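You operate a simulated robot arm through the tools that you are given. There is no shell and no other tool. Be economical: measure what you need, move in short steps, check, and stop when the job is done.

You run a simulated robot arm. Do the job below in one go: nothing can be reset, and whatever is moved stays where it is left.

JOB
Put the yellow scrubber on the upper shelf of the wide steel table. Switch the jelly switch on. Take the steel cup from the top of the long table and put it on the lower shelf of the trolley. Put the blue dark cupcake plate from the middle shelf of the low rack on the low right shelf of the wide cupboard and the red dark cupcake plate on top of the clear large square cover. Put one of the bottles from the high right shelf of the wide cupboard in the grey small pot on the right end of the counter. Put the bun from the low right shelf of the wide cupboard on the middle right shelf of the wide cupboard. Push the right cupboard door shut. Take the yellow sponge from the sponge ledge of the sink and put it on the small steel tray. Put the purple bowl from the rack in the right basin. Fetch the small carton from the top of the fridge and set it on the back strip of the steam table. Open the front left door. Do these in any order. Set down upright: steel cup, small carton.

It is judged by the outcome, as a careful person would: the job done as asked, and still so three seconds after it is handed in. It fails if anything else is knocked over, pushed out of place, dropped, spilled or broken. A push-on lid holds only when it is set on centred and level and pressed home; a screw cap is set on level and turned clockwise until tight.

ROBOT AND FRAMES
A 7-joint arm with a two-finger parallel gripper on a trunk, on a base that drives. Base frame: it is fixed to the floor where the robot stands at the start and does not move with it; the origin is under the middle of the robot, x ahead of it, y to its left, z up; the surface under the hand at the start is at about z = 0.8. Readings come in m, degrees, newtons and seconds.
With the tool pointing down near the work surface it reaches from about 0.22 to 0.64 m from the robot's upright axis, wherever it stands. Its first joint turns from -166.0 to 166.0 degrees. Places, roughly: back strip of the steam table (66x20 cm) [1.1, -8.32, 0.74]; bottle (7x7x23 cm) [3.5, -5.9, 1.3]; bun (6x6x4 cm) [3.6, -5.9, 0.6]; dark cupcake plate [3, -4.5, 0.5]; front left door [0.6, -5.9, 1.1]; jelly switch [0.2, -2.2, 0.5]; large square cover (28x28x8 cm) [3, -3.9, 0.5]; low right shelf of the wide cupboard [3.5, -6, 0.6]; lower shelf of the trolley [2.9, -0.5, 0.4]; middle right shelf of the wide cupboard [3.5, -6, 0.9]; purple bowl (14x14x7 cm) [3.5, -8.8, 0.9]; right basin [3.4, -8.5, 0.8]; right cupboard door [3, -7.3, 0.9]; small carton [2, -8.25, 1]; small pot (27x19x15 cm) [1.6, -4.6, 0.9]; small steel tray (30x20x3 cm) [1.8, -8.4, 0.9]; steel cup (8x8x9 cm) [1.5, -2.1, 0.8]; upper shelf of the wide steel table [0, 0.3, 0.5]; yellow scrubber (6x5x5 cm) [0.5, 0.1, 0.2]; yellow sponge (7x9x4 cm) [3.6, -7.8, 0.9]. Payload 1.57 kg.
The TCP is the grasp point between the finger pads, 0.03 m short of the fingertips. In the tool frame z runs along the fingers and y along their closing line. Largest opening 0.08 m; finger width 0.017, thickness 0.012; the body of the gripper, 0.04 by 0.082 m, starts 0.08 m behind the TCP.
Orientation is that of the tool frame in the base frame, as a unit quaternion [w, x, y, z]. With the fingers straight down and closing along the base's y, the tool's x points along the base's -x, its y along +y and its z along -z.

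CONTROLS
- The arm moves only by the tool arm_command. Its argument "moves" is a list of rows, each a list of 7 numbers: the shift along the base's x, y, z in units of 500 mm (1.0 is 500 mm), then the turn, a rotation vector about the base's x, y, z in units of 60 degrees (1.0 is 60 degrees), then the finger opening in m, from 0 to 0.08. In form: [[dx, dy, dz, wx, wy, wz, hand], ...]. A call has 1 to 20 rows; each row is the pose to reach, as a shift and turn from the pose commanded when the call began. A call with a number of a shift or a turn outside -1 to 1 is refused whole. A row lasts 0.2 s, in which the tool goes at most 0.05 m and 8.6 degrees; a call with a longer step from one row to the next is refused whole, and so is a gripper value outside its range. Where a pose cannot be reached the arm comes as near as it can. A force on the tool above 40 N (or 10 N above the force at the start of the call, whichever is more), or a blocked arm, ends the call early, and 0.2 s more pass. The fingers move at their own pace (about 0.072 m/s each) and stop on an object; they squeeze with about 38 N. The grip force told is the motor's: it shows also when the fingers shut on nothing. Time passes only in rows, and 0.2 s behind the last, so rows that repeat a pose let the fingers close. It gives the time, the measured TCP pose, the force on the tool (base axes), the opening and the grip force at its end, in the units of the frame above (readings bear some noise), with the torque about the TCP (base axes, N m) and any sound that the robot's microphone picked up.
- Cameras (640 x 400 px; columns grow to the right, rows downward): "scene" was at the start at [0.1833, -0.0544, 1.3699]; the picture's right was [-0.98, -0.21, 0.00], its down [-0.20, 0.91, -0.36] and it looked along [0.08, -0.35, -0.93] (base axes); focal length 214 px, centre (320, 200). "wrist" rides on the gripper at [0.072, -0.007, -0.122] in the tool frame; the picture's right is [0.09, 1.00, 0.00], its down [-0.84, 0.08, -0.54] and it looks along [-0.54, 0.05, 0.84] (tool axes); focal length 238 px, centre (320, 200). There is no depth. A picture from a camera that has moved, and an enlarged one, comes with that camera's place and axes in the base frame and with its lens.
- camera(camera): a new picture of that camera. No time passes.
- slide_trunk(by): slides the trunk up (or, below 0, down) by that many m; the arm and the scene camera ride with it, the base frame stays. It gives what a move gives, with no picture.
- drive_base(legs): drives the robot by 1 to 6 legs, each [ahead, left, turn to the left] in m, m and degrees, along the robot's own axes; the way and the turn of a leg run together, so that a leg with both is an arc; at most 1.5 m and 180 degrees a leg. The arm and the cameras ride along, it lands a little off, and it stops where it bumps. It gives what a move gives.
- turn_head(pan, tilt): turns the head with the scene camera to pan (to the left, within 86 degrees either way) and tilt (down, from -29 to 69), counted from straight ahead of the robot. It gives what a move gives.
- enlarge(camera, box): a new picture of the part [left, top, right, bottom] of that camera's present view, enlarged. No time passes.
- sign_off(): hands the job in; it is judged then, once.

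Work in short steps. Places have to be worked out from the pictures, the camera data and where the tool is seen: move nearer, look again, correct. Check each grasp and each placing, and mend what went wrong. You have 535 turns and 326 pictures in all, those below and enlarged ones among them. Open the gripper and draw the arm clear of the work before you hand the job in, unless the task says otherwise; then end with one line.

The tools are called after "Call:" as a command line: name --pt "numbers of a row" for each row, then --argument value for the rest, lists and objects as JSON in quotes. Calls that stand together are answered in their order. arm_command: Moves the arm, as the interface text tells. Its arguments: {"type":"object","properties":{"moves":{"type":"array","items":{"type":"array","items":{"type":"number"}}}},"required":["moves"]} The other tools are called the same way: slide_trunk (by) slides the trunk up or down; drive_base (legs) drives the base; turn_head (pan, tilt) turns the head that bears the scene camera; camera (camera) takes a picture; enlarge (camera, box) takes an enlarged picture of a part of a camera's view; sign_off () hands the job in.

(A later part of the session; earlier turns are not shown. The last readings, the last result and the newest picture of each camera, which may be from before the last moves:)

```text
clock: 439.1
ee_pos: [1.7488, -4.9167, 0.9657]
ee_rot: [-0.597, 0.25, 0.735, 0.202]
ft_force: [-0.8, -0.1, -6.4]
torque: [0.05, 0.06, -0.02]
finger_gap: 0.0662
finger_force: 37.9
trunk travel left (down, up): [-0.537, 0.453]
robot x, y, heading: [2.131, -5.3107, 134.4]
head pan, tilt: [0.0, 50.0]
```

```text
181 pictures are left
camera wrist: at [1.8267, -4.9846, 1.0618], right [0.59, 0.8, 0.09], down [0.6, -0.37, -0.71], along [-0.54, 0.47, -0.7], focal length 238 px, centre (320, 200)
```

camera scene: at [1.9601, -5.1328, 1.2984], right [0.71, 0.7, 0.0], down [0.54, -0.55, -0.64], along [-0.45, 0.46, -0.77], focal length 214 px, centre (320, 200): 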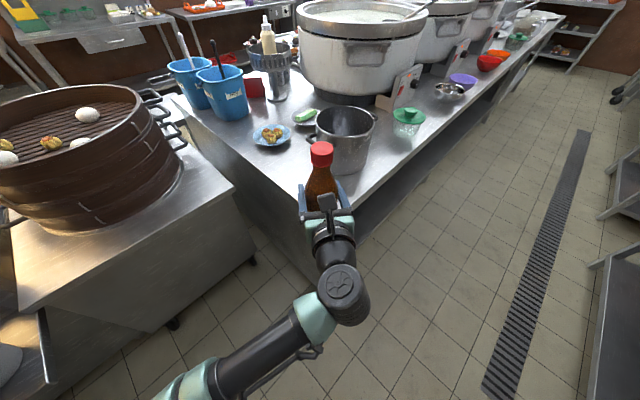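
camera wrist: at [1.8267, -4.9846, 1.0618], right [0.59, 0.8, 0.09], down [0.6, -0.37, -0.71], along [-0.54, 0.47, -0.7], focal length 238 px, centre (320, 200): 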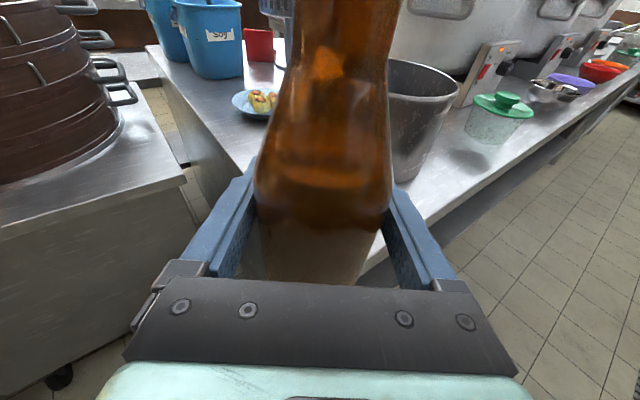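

I extend toward the corner spot (1.66,-4.82) and lower the bottle onto the counter.

Call:
arm_command --pt "-0.06 0.064 0 0 0 0 0.045" --pt "-0.12 0.128 0 0 0 0 0.045" --pt "-0.18 0.194 0 0 0 0 0.045" --pt "-0.18 0.194 -0.05 0 0 0 0.045" --pt "-0.18 0.194 -0.1 0 0 0 0.045" --pt "-0.18 0.194 -0.13 0 0 0 0.045" --pt "-0.18 0.194 -0.14 0 0 0 0.045"

Call:
camera --camera "scene"

```text
clock: 440.7
ee_pos: [1.6584, -4.8217, 0.901]
ee_rot: [-0.604, 0.248, 0.73, 0.203]
ft_force: [-5.3, 2.5, 22.2]
torque: [0.17, -0.13, -0.07]
finger_gap: 0.0654
finger_force: 38.0
trunk travel left (down, up): [-0.537, 0.453]
robot x, y, heading: [2.1335, -5.3107, 134.4]
head pan, tilt: [0.0, 50.0]
```

```text
180 pictures are left
camera scene: at [1.9614, -5.1346, 1.2995], right [0.71, 0.7, 0.0], down [0.54, -0.55, -0.64], along [-0.45, 0.46, -0.76], focal length 214 px, centre (320, 200)
```

scene: 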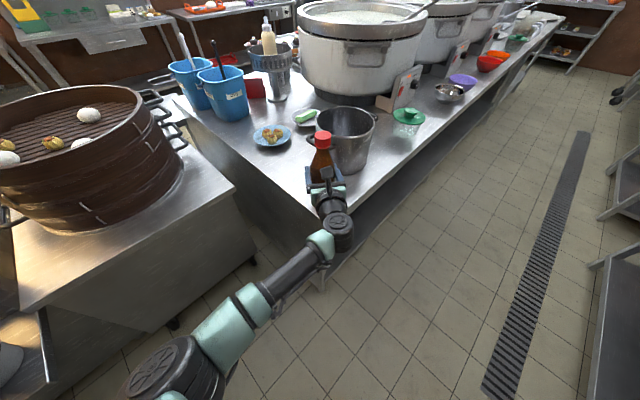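

Bottle stands on the counter (z≈0.81). I release, rise 9.5 cm to the neck, and look.

Call:
arm_command --pt "0 0 0.006 0 0 0 0.045" --pt "0 0 0.006 0 0 0 0.07" --pt "0 0 0.006 0 0 0 0.08" --pt "0 0 0.04 0 0 0 0.08" --pt "0 0 0.1 0 0 0 0.08" --pt "0 0 0.15 0 0 0 0.08" --pt "0 0 0.19 0 0 0 0.08" --pt "0 0 0.19 0 0 0 0.08"

Call:
camera --camera "wrist"

Call:
camera --camera "scene"

```text
clock: 442.5
ee_pos: [1.657, -4.8212, 0.9908]
ee_rot: [-0.599, 0.25, 0.734, 0.202]
ft_force: [-0.1, 0.2, 0.4]
torque: [0.02, 0.05, 0.04]
finger_gap: 0.0799
finger_force: 0.1
trunk travel left (down, up): [-0.537, 0.453]
robot x, y, heading: [2.1308, -5.3071, 134.6]
head pan, tilt: [0.0, 50.0]
```

```text
179 pictures are left
camera wrist: at [1.735, -4.8877, 1.0864], right [0.59, 0.8, 0.09], down [0.6, -0.37, -0.71], along [-0.54, 0.47, -0.7], focal length 238 px, centre (320, 200)
```

wrist: 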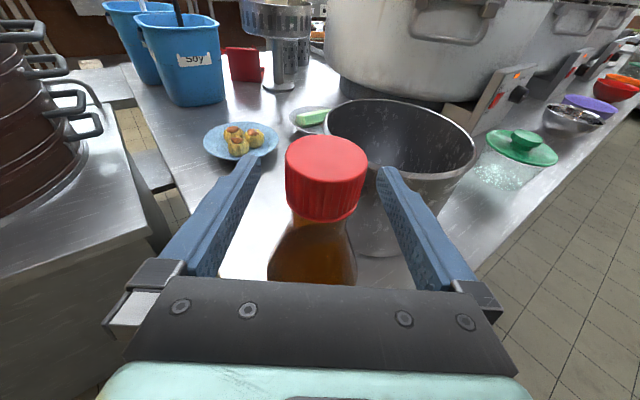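

```text
178 pictures are left
camera scene: at [1.9604, -5.1332, 1.2985], right [0.71, 0.7, 0.0], down [0.54, -0.55, -0.64], along [-0.45, 0.46, -0.77], focal length 214 px, centre (320, 200)
```

scene: 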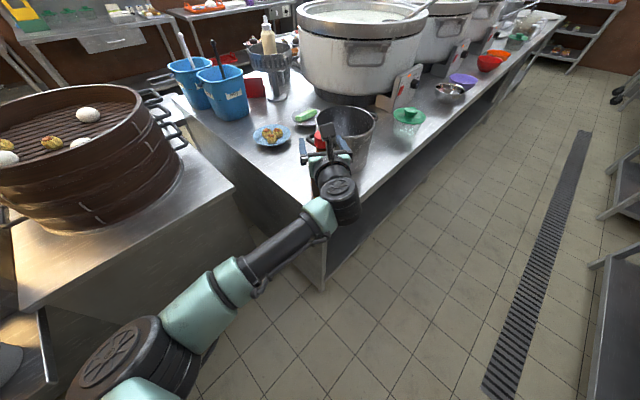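

Call:
arm_command --pt "0 0 0 0 0 0 0.06" --pt "0 0 0 0 0 0 0.04" --pt "0 0 0 0 0 0 0.02" --pt "0 0 0 0 0 0 0.01" --pt "0 0 0 0 0 0 0.01"

Call:
arm_command --pt "0 0 0.04 0 0 0 0.01" --pt "0 0 0.1 0 0 0 0.01" --pt "0 0 0.18 0 0 0 0.01" --pt "0 0 0.26 0 0 0 0.01" --pt "0 0 0.34 0 0 0 0.01" --pt "0 0 0.38 0 0 0 0.01" --pt "0 0 0.38 0 0 0 0.01"

Call:
camera --camera "wrist"

Call:
camera --camera "scene"

```text
clock: 443.7
ee_pos: [1.6571, -4.8193, 0.991]
ee_rot: [-0.598, 0.25, 0.734, 0.202]
ft_force: [1.2, 0.2, 1.1]
torque: [0.14, -0.1, -0.05]
finger_gap: 0.0342
finger_force: 37.6
trunk travel left (down, up): [-0.537, 0.453]
robot x, y, heading: [2.132, -5.3142, 134.4]
head pan, tilt: [0.0, 50.0]
```

```text
clock: 445.3
ee_pos: [1.6569, -4.8201, 1.1792]
ee_rot: [-0.598, 0.251, 0.734, 0.202]
ft_force: [0.5, -0.8, -6.0]
torque: [0.01, 0.08, -0.03]
finger_gap: 0.0339
finger_force: 38.3
trunk travel left (down, up): [-0.537, 0.453]
robot x, y, heading: [2.1294, -5.3099, 134.5]
head pan, tilt: [0.0, 50.0]
```

```text
177 pictures are left
camera wrist: at [1.7352, -4.8873, 1.2753], right [0.59, 0.8, 0.09], down [0.6, -0.37, -0.71], along [-0.54, 0.47, -0.7], focal length 238 px, centre (320, 200)
```

wrist: 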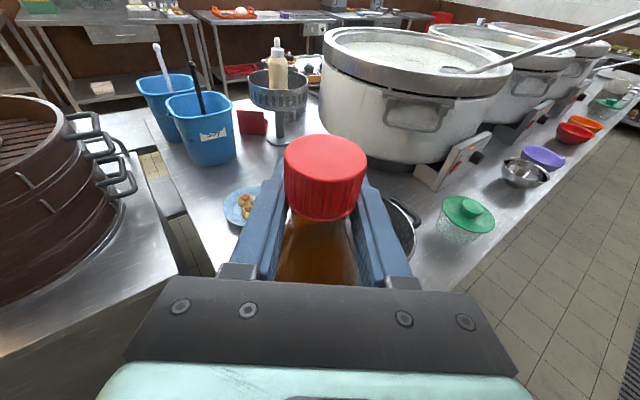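

```text
176 pictures are left
camera scene: at [1.96, -5.1327, 1.2984], right [0.71, 0.7, 0.0], down [0.54, -0.55, -0.64], along [-0.45, 0.46, -0.77], focal length 214 px, centre (320, 200)
```

scene: 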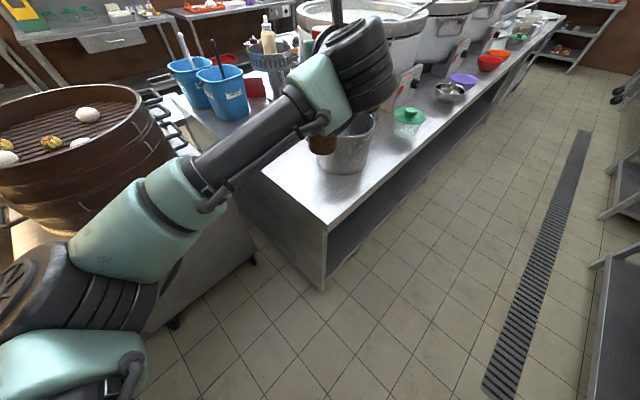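

Bottle held by the neck, bottom above the pot's rim. I move over the pot centre (≈1.61,-4.665) and check.

Call:
arm_command --pt "-0.024 0.078 0 0 0 0 0.01" --pt "-0.048 0.156 0 0 0 0 0.01" --pt "-0.072 0.234 0 0 0 0 0.01" --pt "-0.094 0.31 0 0 0 0 0.01" --pt "-0.094 0.31 0 0 0 0 0.01"

Call:
camera --camera "scene"

Call:
camera --camera "wrist"

```text
clock: 446.5
ee_pos: [1.6109, -4.6639, 1.1782]
ee_rot: [-0.597, 0.251, 0.734, 0.202]
ft_force: [-0.2, -0.7, -5.8]
torque: [0.04, 0.06, -0.02]
finger_gap: 0.0336
finger_force: 37.5
trunk travel left (down, up): [-0.537, 0.453]
robot x, y, heading: [2.1308, -5.3123, 134.5]
head pan, tilt: [0.0, 50.0]
```

```text
175 pictures are left
camera scene: at [1.9597, -5.1331, 1.2984], right [0.71, 0.7, 0.0], down [0.54, -0.55, -0.64], along [-0.45, 0.46, -0.77], focal length 214 px, centre (320, 200)
```

scene: 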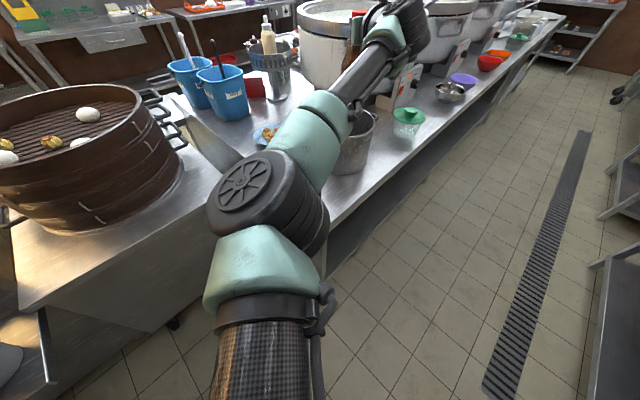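

```text
174 pictures are left
camera wrist: at [1.6889, -4.7304, 1.274], right [0.59, 0.8, 0.09], down [0.6, -0.37, -0.71], along [-0.54, 0.47, -0.7], focal length 238 px, centre (320, 200)
```

wrist: 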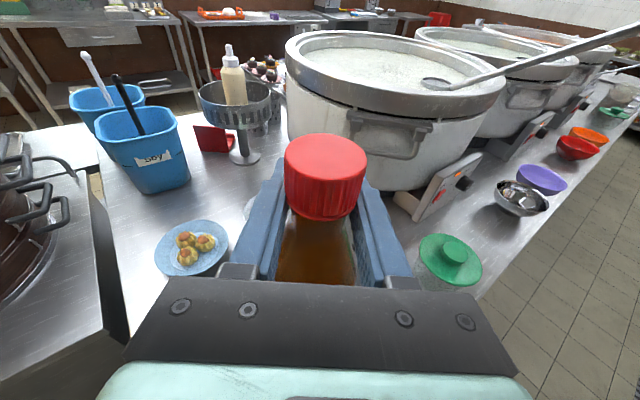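

Two views put the pot centre at (1.608,-4.655), under the bottle. I lower it in.

Call:
arm_command --pt "0 0.01 -0.08 0 0 0 0.01" --pt "0 0.01 -0.16 0 0 0 0.01" --pt "0 0.01 -0.24 0 0 0 0.01" --pt "0 0.01 -0.3 0 0 0 0.01" --pt "0 0.01 -0.34 0 0 0 0.01" --pt "0 0.01 -0.355 0 0 0 0.01"

Call:
camera --camera "wrist"

Call:
camera --camera "scene"

```text
clock: 447.9
ee_pos: [1.6111, -4.6588, 0.9994]
ee_rot: [-0.597, 0.251, 0.735, 0.202]
ft_force: [-0.5, -0.6, -6.1]
torque: [0.07, 0.06, -0.02]
finger_gap: 0.0338
finger_force: 37.7
trunk travel left (down, up): [-0.537, 0.453]
robot x, y, heading: [2.1339, -5.3102, 134.3]
head pan, tilt: [0.0, 50.0]
```

```text
173 pictures are left
camera wrist: at [1.69, -4.7259, 1.0965], right [0.59, 0.8, 0.09], down [0.6, -0.37, -0.71], along [-0.54, 0.47, -0.7], focal length 238 px, centre (320, 200)
```

wrist: 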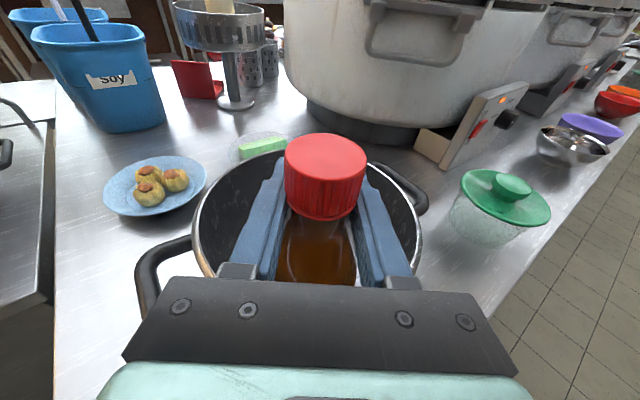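

```text
172 pictures are left
camera scene: at [1.96, -5.1326, 1.2984], right [0.71, 0.7, 0.0], down [0.54, -0.55, -0.64], along [-0.45, 0.46, -0.77], focal length 214 px, centre (320, 200)
```

scene: 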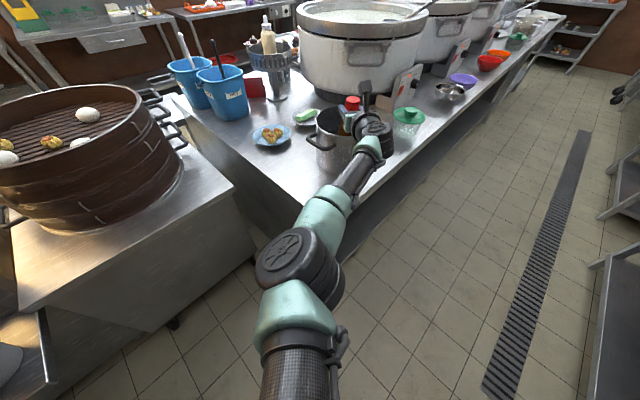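

The bottle is inside the pot, nearly down. I lower until it touches.

Call:
arm_command --pt "0 0 -0.01 0 0 0 0.01" --pt "0 0 -0.02 0 0 0 0.01"

Call:
arm_command --pt "0 0 -0.01 0 0 0 0.01" --pt "0 0 -0.018 0 0 0 0.01"

```text
clock: 448.5
ee_pos: [1.6125, -4.6594, 0.9967]
ee_rot: [-0.6, 0.25, 0.732, 0.204]
ft_force: [-0.8, 1.4, 7.3]
torque: [-0.15, -0.24, -0.03]
finger_gap: 0.0337
finger_force: 38.0
trunk travel left (down, up): [-0.537, 0.453]
robot x, y, heading: [2.1336, -5.31, 134.5]
head pan, tilt: [0.0, 50.0]
```

```text
clock: 449.1
ee_pos: [1.6116, -4.6613, 0.9919]
ee_rot: [-0.602, 0.249, 0.731, 0.204]
ft_force: [-5.1, 4.2, 22.9]
torque: [0.03, -0.04, 0.01]
finger_gap: 0.0342
finger_force: 37.9
trunk travel left (down, up): [-0.537, 0.453]
robot x, y, heading: [2.1328, -5.3063, 134.3]
head pan, tilt: [0.0, 50.0]
```

Contact made. I ease up, open, then rise and retract.

Call:
arm_command --pt "0 0 0.008 0 0 0 0.02" --pt "0 0 0.008 0 0 0 0.04" --pt "0 0 0.008 0 0 0 0.06" --pt "0 0 0.008 0 0 0 0.06"

Call:
arm_command --pt "0 0 0.06 0 0 0 0.065" --pt "0 0 0.14 0 0 0 0.065" --pt "0 0 0.22 0 0 0 0.065" --pt "0.06 -0.06 0.28 0 0 0 0.065" --pt "0.12 -0.12 0.28 0 0 0 0.065" --pt "0.18 -0.18 0.28 0 0 0 0.065" --pt "0.24 -0.24 0.28 0 0 0 0.065"

Call:
camera --camera "scene"

```text
clock: 450.1
ee_pos: [1.6107, -4.6611, 0.987]
ee_rot: [-0.598, 0.25, 0.735, 0.201]
ft_force: [0.4, 0.4, 0.3]
torque: [0.01, 0.03, 0.01]
finger_gap: 0.06
finger_force: 0.0
trunk travel left (down, up): [-0.537, 0.453]
robot x, y, heading: [2.1342, -5.3058, 134.6]
head pan, tilt: [0.0, 50.0]
```

```text
refused: row 4 steps farther than a row can; nothing moved
```

```text
171 pictures are left
camera scene: at [1.9604, -5.1333, 1.2985], right [0.71, 0.7, 0.0], down [0.54, -0.55, -0.64], along [-0.45, 0.46, -0.77], focal length 214 px, centre (320, 200)
```

scene: 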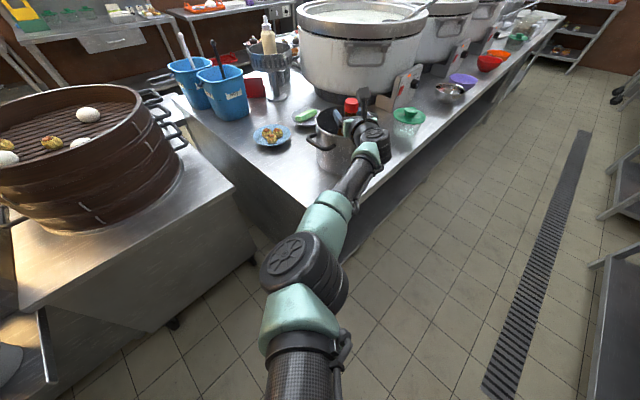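

Call:
arm_command --pt "0 0 0.06 0 0 0 0.07" --pt "0 0 0.14 0 0 0 0.07" --pt "0 0 0.22 0 0 0 0.07" --pt "0.04 -0.04 0.28 0 0 0 0.07" --pt "0.1 -0.1 0.28 0 0 0 0.07" --pt "0.16 -0.16 0.28 0 0 0 0.07" --pt "0.22 -0.22 0.28 0 0 0 0.07" --pt "0.28 -0.28 0.28 0 0 0 0.07"

Call:
camera --camera "scene"

```text
clock: 451.9
ee_pos: [1.7542, -4.7998, 1.1297]
ee_rot: [-0.598, 0.249, 0.735, 0.201]
ft_force: [-0.8, -0.3, -0.3]
torque: [-0.03, 0.03, -0.02]
finger_gap: 0.07
finger_force: 0.1
trunk travel left (down, up): [-0.537, 0.453]
robot x, y, heading: [2.1345, -5.3105, 134.3]
head pan, tilt: [0.0, 50.0]
```

```text
170 pictures are left
camera scene: at [1.9607, -5.1336, 1.2987], right [0.71, 0.7, 0.0], down [0.54, -0.55, -0.64], along [-0.45, 0.46, -0.77], focal length 214 px, centre (320, 200)
```

scene: 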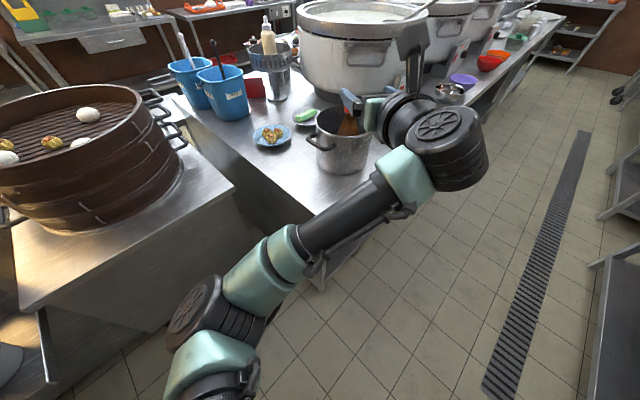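

Bottle stands in the pot. Next the red plate: I turn to face the rack, move to y≈-4.5, and set the tool to the wall-pinch orientation.

Call:
drive_base --legs '[[0, 0, -134.3], [0, 0.8, 0]]'

Call:
arm_command --pt "-0.06 0 0 0 0 -0.07 0.05" --pt "-0.12 0 0 0 0 -0.14 0.03" --pt "-0.18 0 -0.02 0 0 -0.14 0.03" --pt "-0.24 0 -0.04 0 0 -0.14 0.03" --pt "-0.3 0 -0.06 0 0 -0.14 0.03"

Call:
camera --camera "wrist"

```text
clock: 461.7
ee_pos: [2.7519, -4.6025, 1.1294]
ee_rot: [-0.05, 0.773, 0.059, 0.629]
ft_force: [0.8, 0.4, 0.7]
torque: [-0.02, 0.0, 0.01]
finger_gap: 0.07
finger_force: 0.1
trunk travel left (down, up): [-0.537, 0.453]
robot x, y, heading: [2.1203, -4.5279, 0.8]
head pan, tilt: [0.0, 50.0]
```

```text
clock: 462.9
ee_pos: [2.6138, -4.6087, 1.0979]
ee_rot: [-0.004, 0.776, 0.003, 0.631]
ft_force: [0.5, 0.3, 1.0]
torque: [-0.03, 0.01, -0.02]
finger_gap: 0.0298
finger_force: 0.0
out of reach, approached as far as the arm can: row 5
trunk travel left (down, up): [-0.537, 0.453]
robot x, y, heading: [2.1222, -4.5247, 0.5]
head pan, tilt: [0.0, 50.0]
```

```text
169 pictures are left
camera wrist: at [2.5088, -4.601, 1.1938], right [0.03, -1.0, 0.09], down [-0.7, -0.08, -0.71], along [0.71, -0.04, -0.7], focal length 238 px, centre (320, 200)
```

wrist: 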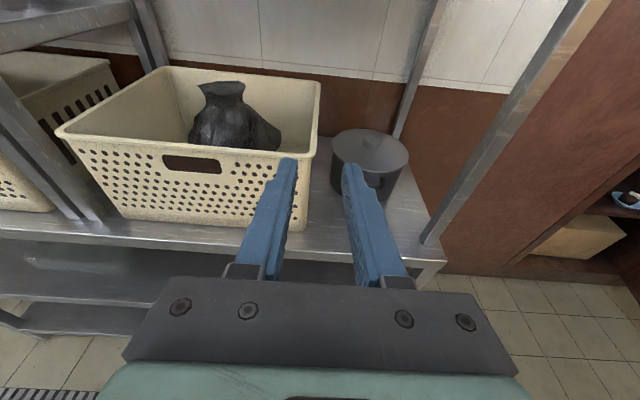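

Call:
arm_command --pt "0 0.04 -0.09 0 0 0 0.03" --pt "0 0.08 -0.18 0 0 0 0.03" --pt "0 0.12 -0.27 0 0 0 0.03" --pt "0 0.14 -0.36 0 0 0 0.03" --pt "0 0.16 -0.45 0 0 0 0.03" --pt "0 0.17 -0.54 0 0 0 0.03" --pt "0 0.17 -0.62 0 0 0 0.03" --pt "0 0.17 -0.62 0 0 0 0.03"

Call:
arm_command --pt "0 0 0 -0.11 0.037 0.0622 0.03" --pt "0 0 0 -0.22 0.074 0.1245 0.03" --pt "0 0 0 -0.33 0.111 0.187 0.03" --pt "0 0 0 -0.44 0.148 0.249 0.03" --pt "0 0 0 -0.55 0.185 0.311 0.03" --pt "0 0 0 -0.6605 0.222 0.3735 0.03" --pt "0 0 0 -0.6605 0.222 0.3735 0.03"

Call:
arm_command --pt "0 0 0 -0.11 0.037 0.0622 0.03" --pt "0 0 0 -0.22 0.074 0.1245 0.03" --pt "0 0 0 -0.33 0.111 0.187 0.03" --pt "0 0 0 -0.44 0.148 0.249 0.03" --pt "0 0 0 -0.55 0.185 0.311 0.03" --pt "0 0 0 -0.6605 0.222 0.3735 0.03" --pt "0 0 0 -0.6605 0.222 0.3735 0.03"

Call:
slide_trunk --by -0.2

Call:
camera --camera "wrist"

```text
clock: 464.7
ee_pos: [2.6107, -4.5247, 0.7895]
ee_rot: [-0.004, 0.775, 0.003, 0.632]
ft_force: [-0.2, -0.4, 0.2]
torque: [0.02, 0.0, -0.01]
finger_gap: 0.0302
finger_force: 0.1
trunk travel left (down, up): [-0.537, 0.453]
robot x, y, heading: [2.1212, -4.5306, 0.8]
head pan, tilt: [0.0, 50.0]
```

```text
clock: 466.3
ee_pos: [2.6131, -4.5252, 0.789]
ee_rot: [0.139, 0.782, 0.362, 0.488]
ft_force: [-0.5, -0.1, 0.5]
torque: [0.0, -0.01, -0.03]
finger_gap: 0.0301
finger_force: 0.0
trunk travel left (down, up): [-0.537, 0.453]
robot x, y, heading: [2.1195, -4.5264, 0.8]
head pan, tilt: [0.0, 50.0]
```

```text
clock: 467.9
ee_pos: [2.6116, -4.5237, 0.7868]
ee_rot: [0.254, 0.656, 0.66, 0.262]
ft_force: [-0.1, -0.3, 0.7]
torque: [0.01, 0.01, -0.04]
finger_gap: 0.0299
finger_force: 0.1
trunk travel left (down, up): [-0.537, 0.453]
robot x, y, heading: [2.1185, -4.5268, 0.7]
head pan, tilt: [0.0, 50.0]
```

```text
clock: 470.0
ee_pos: [2.611, -4.5237, 0.5894]
ee_rot: [0.255, 0.656, 0.66, 0.264]
ft_force: [0.7, 0.0, -0.4]
torque: [0.01, 0.02, 0.0]
finger_gap: 0.0301
finger_force: 0.2
trunk travel left (down, up): [-0.337, 0.653]
robot x, y, heading: [2.1221, -4.5283, 0.9]
head pan, tilt: [0.0, 50.0]
```

```text
168 pictures are left
camera wrist: at [2.5217, -4.4509, 0.6741], right [0.73, 0.09, 0.68], down [-0.31, -0.84, 0.44], along [0.61, -0.53, -0.59], focal length 238 px, centre (320, 200)
```

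wrist: 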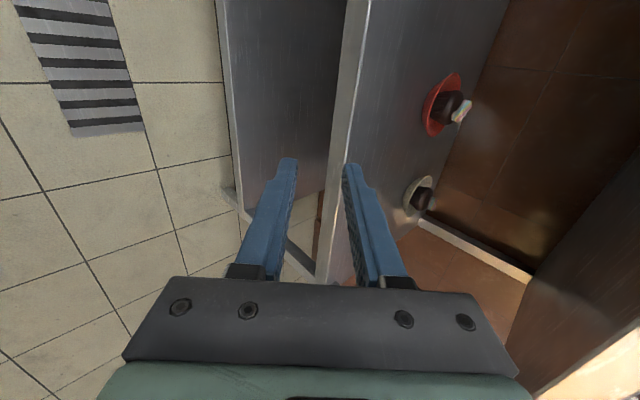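

Red plate centre ≈(2.981,-4.511). Target TCP (2.922,-4.511,0.517). I lower slightly and drive in.

Call:
arm_command --pt "0 0.01 -0.03 0 0 0 0.02" --pt "0 0.018 -0.058 0 0 0 0.02" --pt "0 0.018 -0.058 0 0 0 0.02"

Call:
drive_base --legs '[[0.24, 0, -0.8]]'

Call:
camera --camera "wrist"

```text
clock: 470.8
ee_pos: [2.61, -4.5146, 0.5579]
ee_rot: [0.255, 0.656, 0.66, 0.264]
ft_force: [0.8, 0.5, 0.2]
torque: [0.01, 0.0, 0.03]
finger_gap: 0.0199
finger_force: 0.2
trunk travel left (down, up): [-0.337, 0.653]
robot x, y, heading: [2.1203, -4.5255, 1.1]
head pan, tilt: [0.0, 50.0]
```

```text
clock: 472.6
ee_pos: [2.8432, -4.5213, 0.5586]
ee_rot: [0.257, 0.662, 0.654, 0.262]
ft_force: [0.2, -0.2, 0.1]
torque: [0.02, 0.02, 0.03]
finger_gap: 0.0199
finger_force: 0.0
trunk travel left (down, up): [-0.337, 0.653]
robot x, y, heading: [2.3567, -4.5262, -0.3]
head pan, tilt: [0.0, 50.0]
```

```text
167 pictures are left
camera wrist: at [2.7551, -4.4479, 0.6448], right [0.73, 0.08, 0.68], down [-0.32, -0.84, 0.44], along [0.61, -0.54, -0.59], focal length 238 px, centre (320, 200)
```

wrist: 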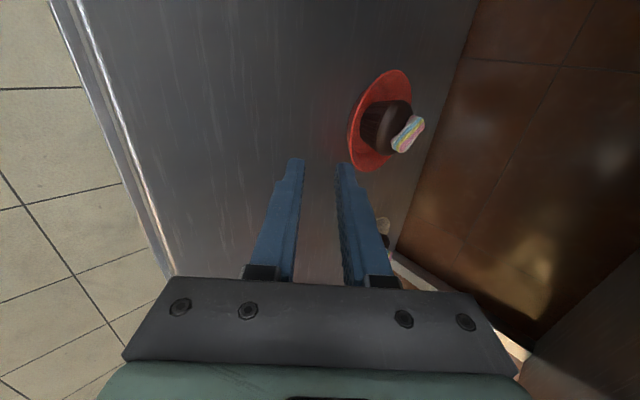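

Call:
arm_command --pt "0.04 0.014 0 0 0 0 0.022" --pt "0.074 0.028 0 0 0 0 0.022" --pt "0.1 0.028 -0.028 0 0 0 0.022" --pt "0.124 0.028 -0.056 0 0 0 0.022" --pt "0.124 0.028 -0.056 0 0 0 0.022"

Call:
enlarge --camera "wrist" --box '[240, 80, 440, 300]'

```text
clock: 473.8
ee_pos: [2.906, -4.5095, 0.5313]
ee_rot: [0.258, 0.662, 0.653, 0.262]
ft_force: [0.6, 1.0, 0.1]
torque: [0.0, 0.0, 0.0]
finger_gap: 0.0221
finger_force: 0.0
trunk travel left (down, up): [-0.337, 0.653]
robot x, y, heading: [2.3535, -4.5277, 0.0]
head pan, tilt: [0.0, 50.0]
```

```text
1.82 times, centred on (340, 190) of wrist
camera zoom: at [2.8173, -4.4349, 0.6173], right [0.73, 0.08, 0.68], down [-0.32, -0.84, 0.44], along [0.61, -0.54, -0.59], focal length 433 px, centre (284, 218)
```

zoom: 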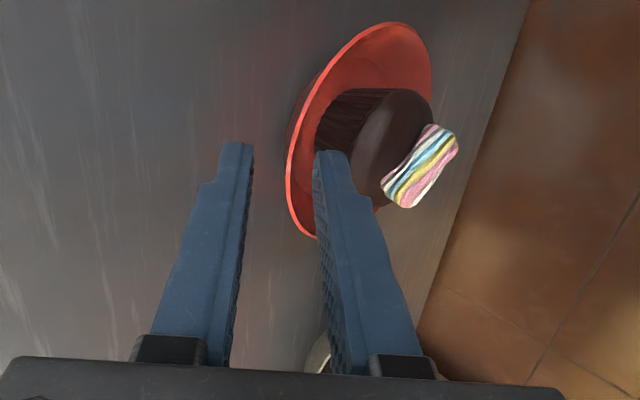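

Call:
arm_command --pt "0.012 0 -0.008 0 0 0 0.022" --pt "0.022 0 -0.018 0 0 0 0.022" --pt "0.03 0 -0.028 0 0 0 0.022" --pt "0.034 0 -0.033 0 0 0 0.022"

Call:
enlarge --camera "wrist" --box '[240, 80, 440, 300]'

```text
clock: 474.8
ee_pos: [2.9209, -4.508, 0.5172]
ee_rot: [0.259, 0.662, 0.653, 0.263]
ft_force: [-22.7, 1.4, 23.3]
torque: [0.02, 0.75, -0.06]
finger_gap: 0.0225
finger_force: 0.6
trunk travel left (down, up): [-0.337, 0.653]
robot x, y, heading: [2.3509, -4.5256, 0.2]
head pan, tilt: [0.0, 50.0]
```

```text
1.82 times, centred on (340, 190) of wrist
camera zoom: at [2.8329, -4.434, 0.6031], right [0.73, 0.08, 0.68], down [-0.32, -0.84, 0.44], along [0.61, -0.54, -0.58], focal length 433 px, centre (284, 218)
```

zoom: 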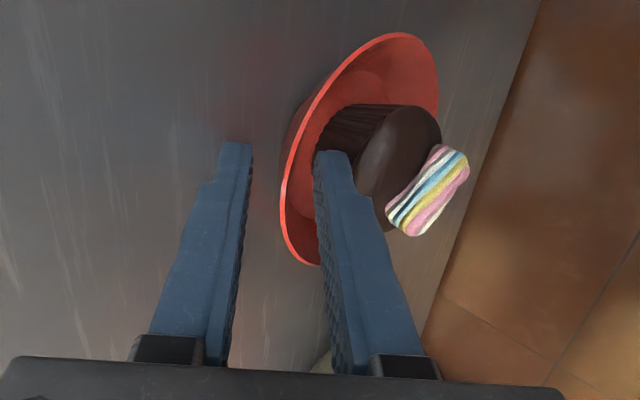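

Call:
arm_command --pt "-0.003 0 0.004 0 0 0 0.01" --pt "-0.003 0 0.004 0 0 0 0.0" --pt "-0.003 0 0.004 0 0 0 0.0" --pt "-0.003 0 0.004 0 0 0 0.0"

Call:
arm_command --pt "0 0 0.02 0 0 0 0.0" --pt "0 0 0.05 0 0 0 0.0" --pt "0 0 0.07 0 0 0 0.0" --pt "0 0 0.07 0 0 0 0.0" --pt "0 0 0.07 0 0 0 0.0"

Call:
enlarge --camera "wrist" --box '[240, 80, 440, 300]'

```text
clock: 475.8
ee_pos: [2.9199, -4.5069, 0.518]
ee_rot: [0.257, 0.662, 0.653, 0.263]
ft_force: [1.9, -0.3, 3.7]
torque: [0.09, -0.27, -0.08]
finger_gap: 0.0035
finger_force: 24.2
trunk travel left (down, up): [-0.337, 0.653]
robot x, y, heading: [2.3493, -4.524, -0.4]
head pan, tilt: [0.0, 50.0]
```

```text
clock: 477.0
ee_pos: [2.9215, -4.5069, 0.5512]
ee_rot: [0.257, 0.662, 0.654, 0.261]
ft_force: [-1.2, 0.5, -0.4]
torque: [0.01, 0.1, -0.03]
finger_gap: 0.0031
finger_force: 24.2
trunk travel left (down, up): [-0.337, 0.653]
robot x, y, heading: [2.3562, -4.5221, 0.1]
head pan, tilt: [0.0, 50.0]
```

```text
1.82 times, centred on (340, 190) of wrist
camera zoom: at [2.8327, -4.4326, 0.6382], right [0.73, 0.08, 0.68], down [-0.32, -0.84, 0.44], along [0.61, -0.54, -0.59], focal length 433 px, centre (284, 218)
```

zoom: 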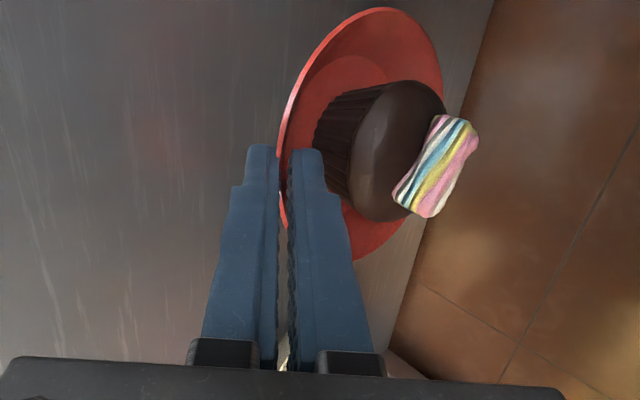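

Held as the blue one was. The cover: top z≈0.53, spans x 2.85–3.13, y -3.79…-4.07, knob at (2.99,-3.93). I'll place the plate at (2.92,-4.0). I pull back slightly, raise to 0.585, and sidestep left within the shelf space.

Call:
arm_command --pt "-0.04 0 0.01 0 0 0 0.0" --pt "-0.08 0 0.03 0 0 0 0.0" --pt "-0.12 0 0.06 0 0 0 0.0" --pt "-0.12 0 0.07 0 0 0 0.0"

Call:
drive_base --legs '[[0, 0.3, 0]]'

Call:
camera --camera "wrist"

```text
clock: 478.0
ee_pos: [2.8631, -4.5046, 0.5856]
ee_rot: [0.257, 0.662, 0.654, 0.261]
ft_force: [0.9, 0.5, -0.3]
torque: [0.02, 0.05, 0.01]
finger_gap: 0.0031
finger_force: 24.7
trunk travel left (down, up): [-0.337, 0.653]
robot x, y, heading: [2.3528, -4.5243, 0.1]
head pan, tilt: [0.0, 50.0]
```

```text
clock: 480.0
ee_pos: [2.8628, -4.2017, 0.5853]
ee_rot: [0.256, 0.661, 0.655, 0.261]
ft_force: [0.7, 0.0, -1.3]
torque: [0.02, 0.05, -0.01]
finger_gap: 0.0036
finger_force: 24.4
trunk travel left (down, up): [-0.337, 0.653]
robot x, y, heading: [2.3546, -4.2255, 0.2]
head pan, tilt: [0.0, 50.0]
```

```text
163 pictures are left
camera wrist: at [2.774, -4.1288, 0.671], right [0.73, 0.08, 0.68], down [-0.32, -0.84, 0.44], along [0.61, -0.54, -0.59], focal length 238 px, centre (320, 200)
```

wrist: 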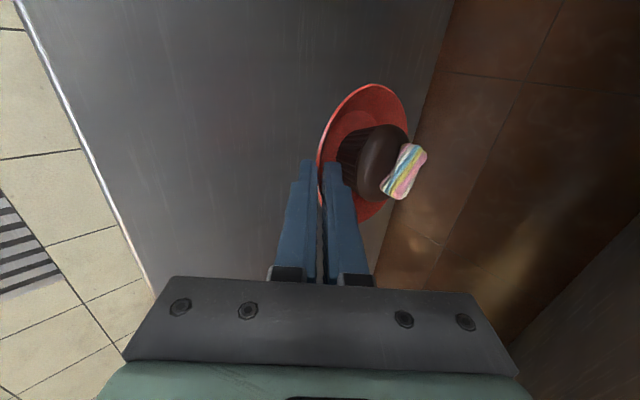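

Call:
arm_command --pt "0 0 0.016 0 0 0 0.0" --pt "0 0 0.016 0 0 0 0.0"

Call:
drive_base --legs '[[0, 0.2, 0]]'

Call:
camera --camera "wrist"

```text
clock: 480.6
ee_pos: [2.8633, -4.2018, 0.5938]
ee_rot: [0.256, 0.661, 0.655, 0.261]
ft_force: [0.0, -0.1, -1.1]
torque: [0.01, 0.07, -0.04]
finger_gap: 0.0035
finger_force: 23.8
trunk travel left (down, up): [-0.337, 0.653]
robot x, y, heading: [2.3566, -4.2218, 0.2]
head pan, tilt: [0.0, 50.0]
```

```text
clock: 482.2
ee_pos: [2.864, -4.0092, 0.5925]
ee_rot: [0.257, 0.662, 0.654, 0.262]
ft_force: [-0.1, 0.2, -1.1]
torque: [-0.02, 0.08, 0.0]
finger_gap: 0.0032
finger_force: 24.7
trunk travel left (down, up): [-0.337, 0.653]
robot x, y, heading: [2.3574, -4.0266, -0.0]
head pan, tilt: [0.0, 50.0]
```

```text
162 pictures are left
camera wrist: at [2.7747, -3.9346, 0.6794], right [0.73, 0.08, 0.68], down [-0.32, -0.84, 0.44], along [0.61, -0.54, -0.59], focal length 238 px, centre (320, 200)
```

wrist: 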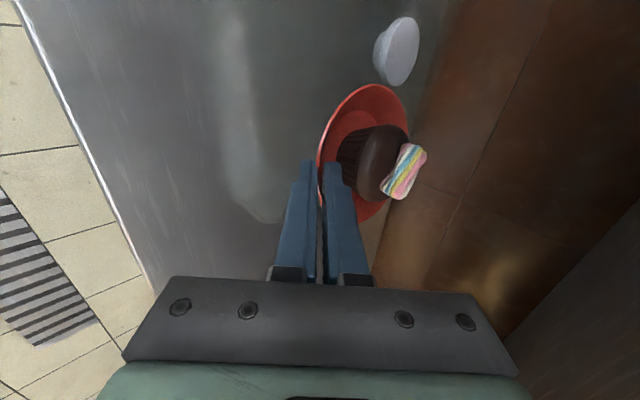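

The plate is over the cover's front right, clear of the knob. I lower gently.

Call:
arm_command --pt "0 0.006 -0.016 0 0 0 0.0" --pt "0 0.006 -0.03 0 0 0 0.0" --pt "0 0.006 -0.03 0 0 0 0.0"

Call:
arm_command --pt "0 0 -0.008 0 0 0 0.0" --pt "0 0 -0.008 0 0 0 0.0"

Call:
arm_command --pt "0 0 -0.008 0 0 0 0.0" --pt "0 0 -0.008 0 0 0 0.0"

```text
clock: 483.0
ee_pos: [2.8621, -4.0047, 0.5768]
ee_rot: [0.256, 0.662, 0.654, 0.262]
ft_force: [-0.1, 0.1, -1.1]
torque: [0.0, 0.05, 0.02]
finger_gap: 0.0033
finger_force: 23.9
trunk travel left (down, up): [-0.337, 0.653]
robot x, y, heading: [2.3511, -4.0261, -0.2]
head pan, tilt: [0.0, 50.0]
```

```text
clock: 483.6
ee_pos: [2.8642, -4.0038, 0.5755]
ee_rot: [0.259, 0.663, 0.653, 0.261]
ft_force: [0.6, 1.0, 0.2]
torque: [0.09, -0.06, 0.0]
finger_gap: 0.0032
finger_force: 24.2
trunk travel left (down, up): [-0.337, 0.653]
robot x, y, heading: [2.3526, -4.0274, 0.2]
head pan, tilt: [0.0, 50.0]
```

```text
clock: 484.2
ee_pos: [2.8636, -4.0036, 0.573]
ee_rot: [0.259, 0.661, 0.653, 0.264]
ft_force: [-1.8, -0.1, 13.7]
torque: [0.31, -0.54, 0.05]
finger_gap: 0.0032
finger_force: 24.1
trunk travel left (down, up): [-0.337, 0.653]
robot x, y, heading: [2.3558, -4.0303, -0.1]
head pan, tilt: [0.0, 50.0]
```

Call:
arm_command --pt "0 0 0.003 0 0 0 0.006" --pt "0 0 0.003 0 0 0 0.014" --pt "0 0 0.003 0 0 0 0.02" --pt "0 0 0.003 0 0 0 0.02"

Call:
camera --camera "wrist"

```text
clock: 485.2
ee_pos: [2.8633, -4.0043, 0.5717]
ee_rot: [0.257, 0.662, 0.653, 0.262]
ft_force: [1.9, -1.4, 4.3]
torque: [-0.03, -0.05, 0.03]
finger_gap: 0.0169
finger_force: 0.1
trunk travel left (down, up): [-0.337, 0.653]
robot x, y, heading: [2.3543, -4.027, -0.0]
head pan, tilt: [0.0, 50.0]
```

```text
161 pictures are left
camera wrist: at [2.775, -3.9307, 0.6575], right [0.73, 0.08, 0.68], down [-0.32, -0.84, 0.44], along [0.61, -0.54, -0.59], focal length 238 px, centre (320, 200)
```

wrist: 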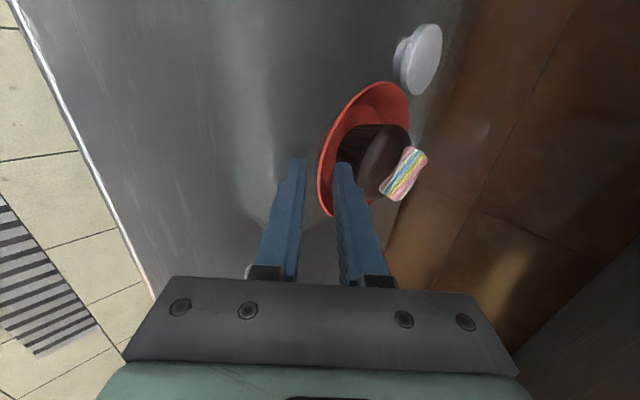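

I withdraw along the tool axis.

Call:
arm_command --pt "-0.012 0 0.014 0 0 0 0.02" --pt "-0.034 0 0.036 0 0 0 0.022" --pt "-0.07 0 0.066 0 0 0 0.022" --pt "-0.12 0 0.066 0 0 0 0.022" --pt "-0.2 0 0.066 0 0 0 0.022"

Call:
camera --camera "wrist"

```text
clock: 486.4
ee_pos: [2.7637, -4.0048, 0.6058]
ee_rot: [0.257, 0.662, 0.653, 0.262]
ft_force: [-0.6, -0.2, 0.2]
torque: [-0.03, -0.04, -0.02]
finger_gap: 0.0219
finger_force: 0.1
trunk travel left (down, up): [-0.337, 0.653]
robot x, y, heading: [2.3558, -4.0264, -0.2]
head pan, tilt: [0.0, 50.0]
```

```text
160 pictures are left
camera wrist: at [2.6748, -3.9305, 0.6925], right [0.73, 0.08, 0.68], down [-0.32, -0.84, 0.44], along [0.61, -0.54, -0.59], focal length 238 px, centre (320, 200)
```

wrist: 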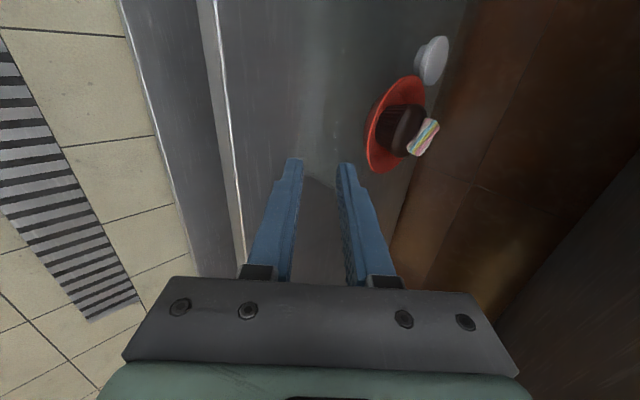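

Red plate rests on the cover. I back off and return the tool to the camera-up orientation.

Call:
drive_base --legs '[[-0.2, 0, 0]]'

Call:
arm_command --pt "0.02 0 0.03 0.11 -0.037 -0.0622 0.03" --pt "0.04 0 0.06 0.22 -0.074 -0.1245 0.03" --pt "0.06 0 0.09 0.33 -0.111 -0.187 0.03" --pt "0.06 0 0.12 0.44 -0.148 -0.249 0.03" --pt "0.06 0 0.15 0.55 -0.185 -0.311 0.03" --pt "0.06 0 0.18 0.6605 -0.222 -0.3735 0.03" --pt "0.06 0 0.18 0.6605 -0.222 -0.3735 0.03"

Call:
arm_command --pt "0 0 0 0.11 -0.037 -0.0622 0.03" --pt "0 0 0 0.22 -0.074 -0.1245 0.03" --pt "0 0 0 0.33 -0.111 -0.187 0.03" --pt "0 0 0 0.44 -0.148 -0.249 0.03" --pt "0 0 0 0.55 -0.185 -0.311 0.03" --pt "0 0 0 0.6605 -0.222 -0.3735 0.03" --pt "0 0 0 0.6605 -0.222 -0.3735 0.03"

Call:
slide_trunk --by 0.35

Call:
drive_base --legs '[[0, 0, -90], [1.4, 0, 0], [0.6, 0, 0]]'

Call:
turn_head --pan 0 --tilt 25

Call:
camera --camera "scene"

```text
clock: 488.0
ee_pos: [2.5717, -4.0046, 0.6062]
ee_rot: [0.258, 0.662, 0.653, 0.263]
ft_force: [-0.6, 0.0, -1.0]
torque: [0.03, 0.01, -0.02]
finger_gap: 0.0221
finger_force: 0.0
trunk travel left (down, up): [-0.337, 0.653]
robot x, y, heading: [2.1609, -4.0281, -0.2]
head pan, tilt: [0.0, 50.0]
```

```text
clock: 489.6
ee_pos: [2.6014, -4.0023, 0.6944]
ee_rot: [0.136, 0.787, 0.355, 0.486]
ft_force: [0.0, -0.4, 0.3]
torque: [0.02, 0.0, 0.02]
finger_gap: 0.0301
finger_force: 0.2
trunk travel left (down, up): [-0.337, 0.653]
robot x, y, heading: [2.1621, -4.0247, -0.0]
head pan, tilt: [0.0, 50.0]
```

```text
clock: 491.2
ee_pos: [2.6027, -4.0044, 0.6953]
ee_rot: [-0.007, 0.779, -0.004, 0.627]
ft_force: [-0.1, 0.1, -0.4]
torque: [-0.02, -0.01, -0.02]
finger_gap: 0.0299
finger_force: 0.1
trunk travel left (down, up): [-0.337, 0.653]
robot x, y, heading: [2.1631, -4.0275, -0.1]
head pan, tilt: [0.0, 50.0]
```

```text
clock: 494.6
ee_pos: [2.6022, -4.0035, 1.0453]
ee_rot: [-0.006, 0.779, -0.003, 0.627]
ft_force: [0.5, -1.3, -0.5]
torque: [-0.04, 0.0, -0.04]
finger_gap: 0.0301
finger_force: 0.1
trunk travel left (down, up): [-0.687, 0.303]
robot x, y, heading: [2.1621, -4.026, 0.0]
head pan, tilt: [0.0, 50.0]
```

```text
clock: 508.3
ee_pos: [2.2221, -6.4579, 1.046]
ee_rot: [0.434, 0.552, -0.549, 0.453]
ft_force: [0.2, 0.4, 0.3]
torque: [0.03, 0.02, 0.01]
finger_gap: 0.0299
finger_force: 0.1
trunk travel left (down, up): [-0.687, 0.303]
robot x, y, heading: [2.1926, -6.0194, -89.3]
head pan, tilt: [0.0, 50.0]
```

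```text
clock: 509.2
ee_pos: [2.2224, -6.4579, 1.0466]
ee_rot: [0.434, 0.552, -0.549, 0.453]
ft_force: [-1.0, 0.2, 0.5]
torque: [0.02, 0.01, -0.02]
finger_gap: 0.0301
finger_force: 0.1
trunk travel left (down, up): [-0.687, 0.303]
robot x, y, heading: [2.1918, -6.0204, -89.2]
head pan, tilt: [0.0, 25.0]
```

```text
159 pictures are left
camera scene: at [2.1944, -6.2793, 1.4863], right [-1.0, -0.01, 0.0], down [0.0, 0.42, -0.91], along [0.02, -0.91, -0.42], focal length 214 px, centre (320, 200)
```

scene: 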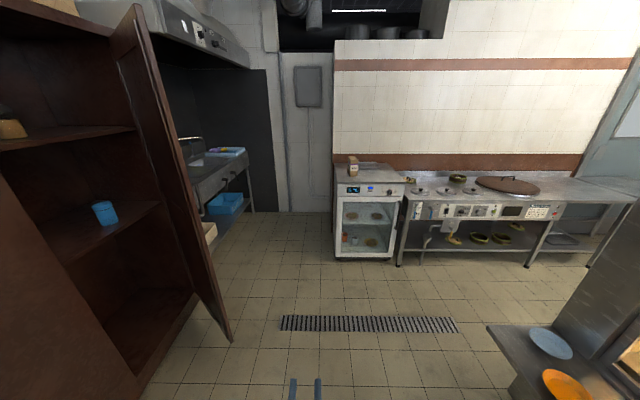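

The second (right) cupboard's door stands ajar: free edge ≈(2.83,-7.19), hinge ≈(3.25,-7.55). I go south of it and turn to face it.

Call:
drive_base --legs '[[1.25, 0, 0], [0, 0, 90]]'

Call:
turn_head --pan 20 --tilt 35

Call:
camera --camera "scene"

Call:
turn_head --pan -50 --tilt 30

Call:
camera --camera "scene"

```text
clock: 510.1
ee_pos: [2.2193, -6.4664, 1.0473]
ee_rot: [0.434, 0.552, -0.549, 0.453]
ft_force: [-0.5, 0.8, 0.1]
torque: [0.04, 0.02, 0.01]
finger_gap: 0.0301
finger_force: 0.0
trunk travel left (down, up): [-0.687, 0.303]
robot x, y, heading: [2.1925, -6.0286, -89.4]
head pan, tilt: [0.0, 25.0]
stopped in leg 1: the robot was blocked; the commanded pose is now the measured one
```

```text
clock: 511.0
ee_pos: [2.2208, -6.4667, 1.0463]
ee_rot: [0.434, 0.551, -0.55, 0.453]
ft_force: [-0.7, 0.2, -0.2]
torque: [0.0, -0.02, -0.03]
finger_gap: 0.03
finger_force: 0.0
trunk travel left (down, up): [-0.687, 0.303]
robot x, y, heading: [2.1921, -6.028, -89.3]
head pan, tilt: [20.0, 35.0]
```

```text
158 pictures are left
camera scene: at [2.2222, -6.2772, 1.4709], right [-0.93, -0.36, 0.0], down [-0.2, 0.53, -0.82], along [0.29, -0.77, -0.57], focal length 214 px, centre (320, 200)
```

scene: 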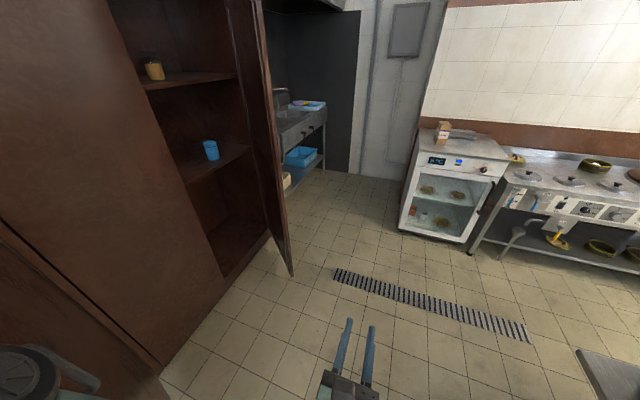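

```text
clock: 512.4
ee_pos: [2.2196, -6.4666, 1.0469]
ee_rot: [0.434, 0.551, -0.549, 0.454]
ft_force: [-0.2, 1.1, -0.4]
torque: [0.01, -0.01, -0.02]
finger_gap: 0.0299
finger_force: 0.1
trunk travel left (down, up): [-0.687, 0.303]
robot x, y, heading: [2.1975, -6.0313, -89.5]
head pan, tilt: [-50.0, 30.0]
```

```text
157 pictures are left
camera scene: at [2.1226, -6.254, 1.4781], right [-0.65, 0.76, 0.0], down [0.38, 0.33, -0.86], along [-0.65, -0.57, -0.5], focal length 214 px, centre (320, 200)
```

scene: 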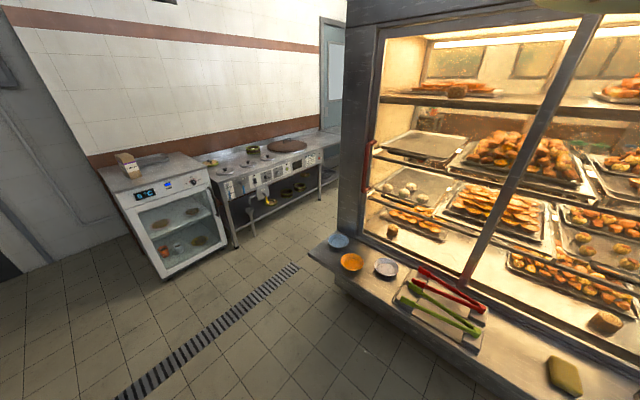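

The base (radius ~0.44) met the wide cupboard's door edge. I shift to x≈2.11 and go down.

Call:
drive_base --legs '[[-0.05, -0.09, -0.5], [1.35, 0, 0], [0, 0, 90]]'

Call:
turn_head --pan 20 --tilt 35

Call:
camera --camera "scene"

```text
clock: 523.6
ee_pos: [2.5644, -7.263, 1.0462]
ee_rot: [-0.016, 0.779, 0.008, 0.627]
ft_force: [-0.4, 0.4, 0.4]
torque: [-0.01, -0.02, 0.01]
finger_gap: 0.03
finger_force: 0.1
trunk travel left (down, up): [-0.687, 0.303]
robot x, y, heading: [2.1217, -7.2984, 1.3]
head pan, tilt: [-50.0, 30.0]
```

```text
clock: 525.0
ee_pos: [2.5647, -7.262, 1.0472]
ee_rot: [-0.016, 0.78, 0.008, 0.626]
ft_force: [-0.3, -0.1, 0.1]
torque: [-0.03, 0.02, 0.02]
finger_gap: 0.0299
finger_force: 0.0
trunk travel left (down, up): [-0.687, 0.303]
robot x, y, heading: [2.1278, -7.2987, 1.9]
head pan, tilt: [20.0, 35.0]
```

```text
156 pictures are left
camera scene: at [2.3785, -7.2609, 1.4703], right [0.37, -0.93, 0.0], down [-0.53, -0.21, -0.82], along [0.76, 0.3, -0.57], focal length 214 px, centre (320, 200)
```

scene: 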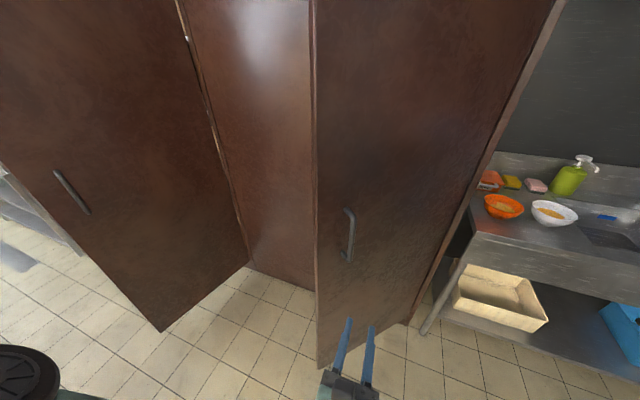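

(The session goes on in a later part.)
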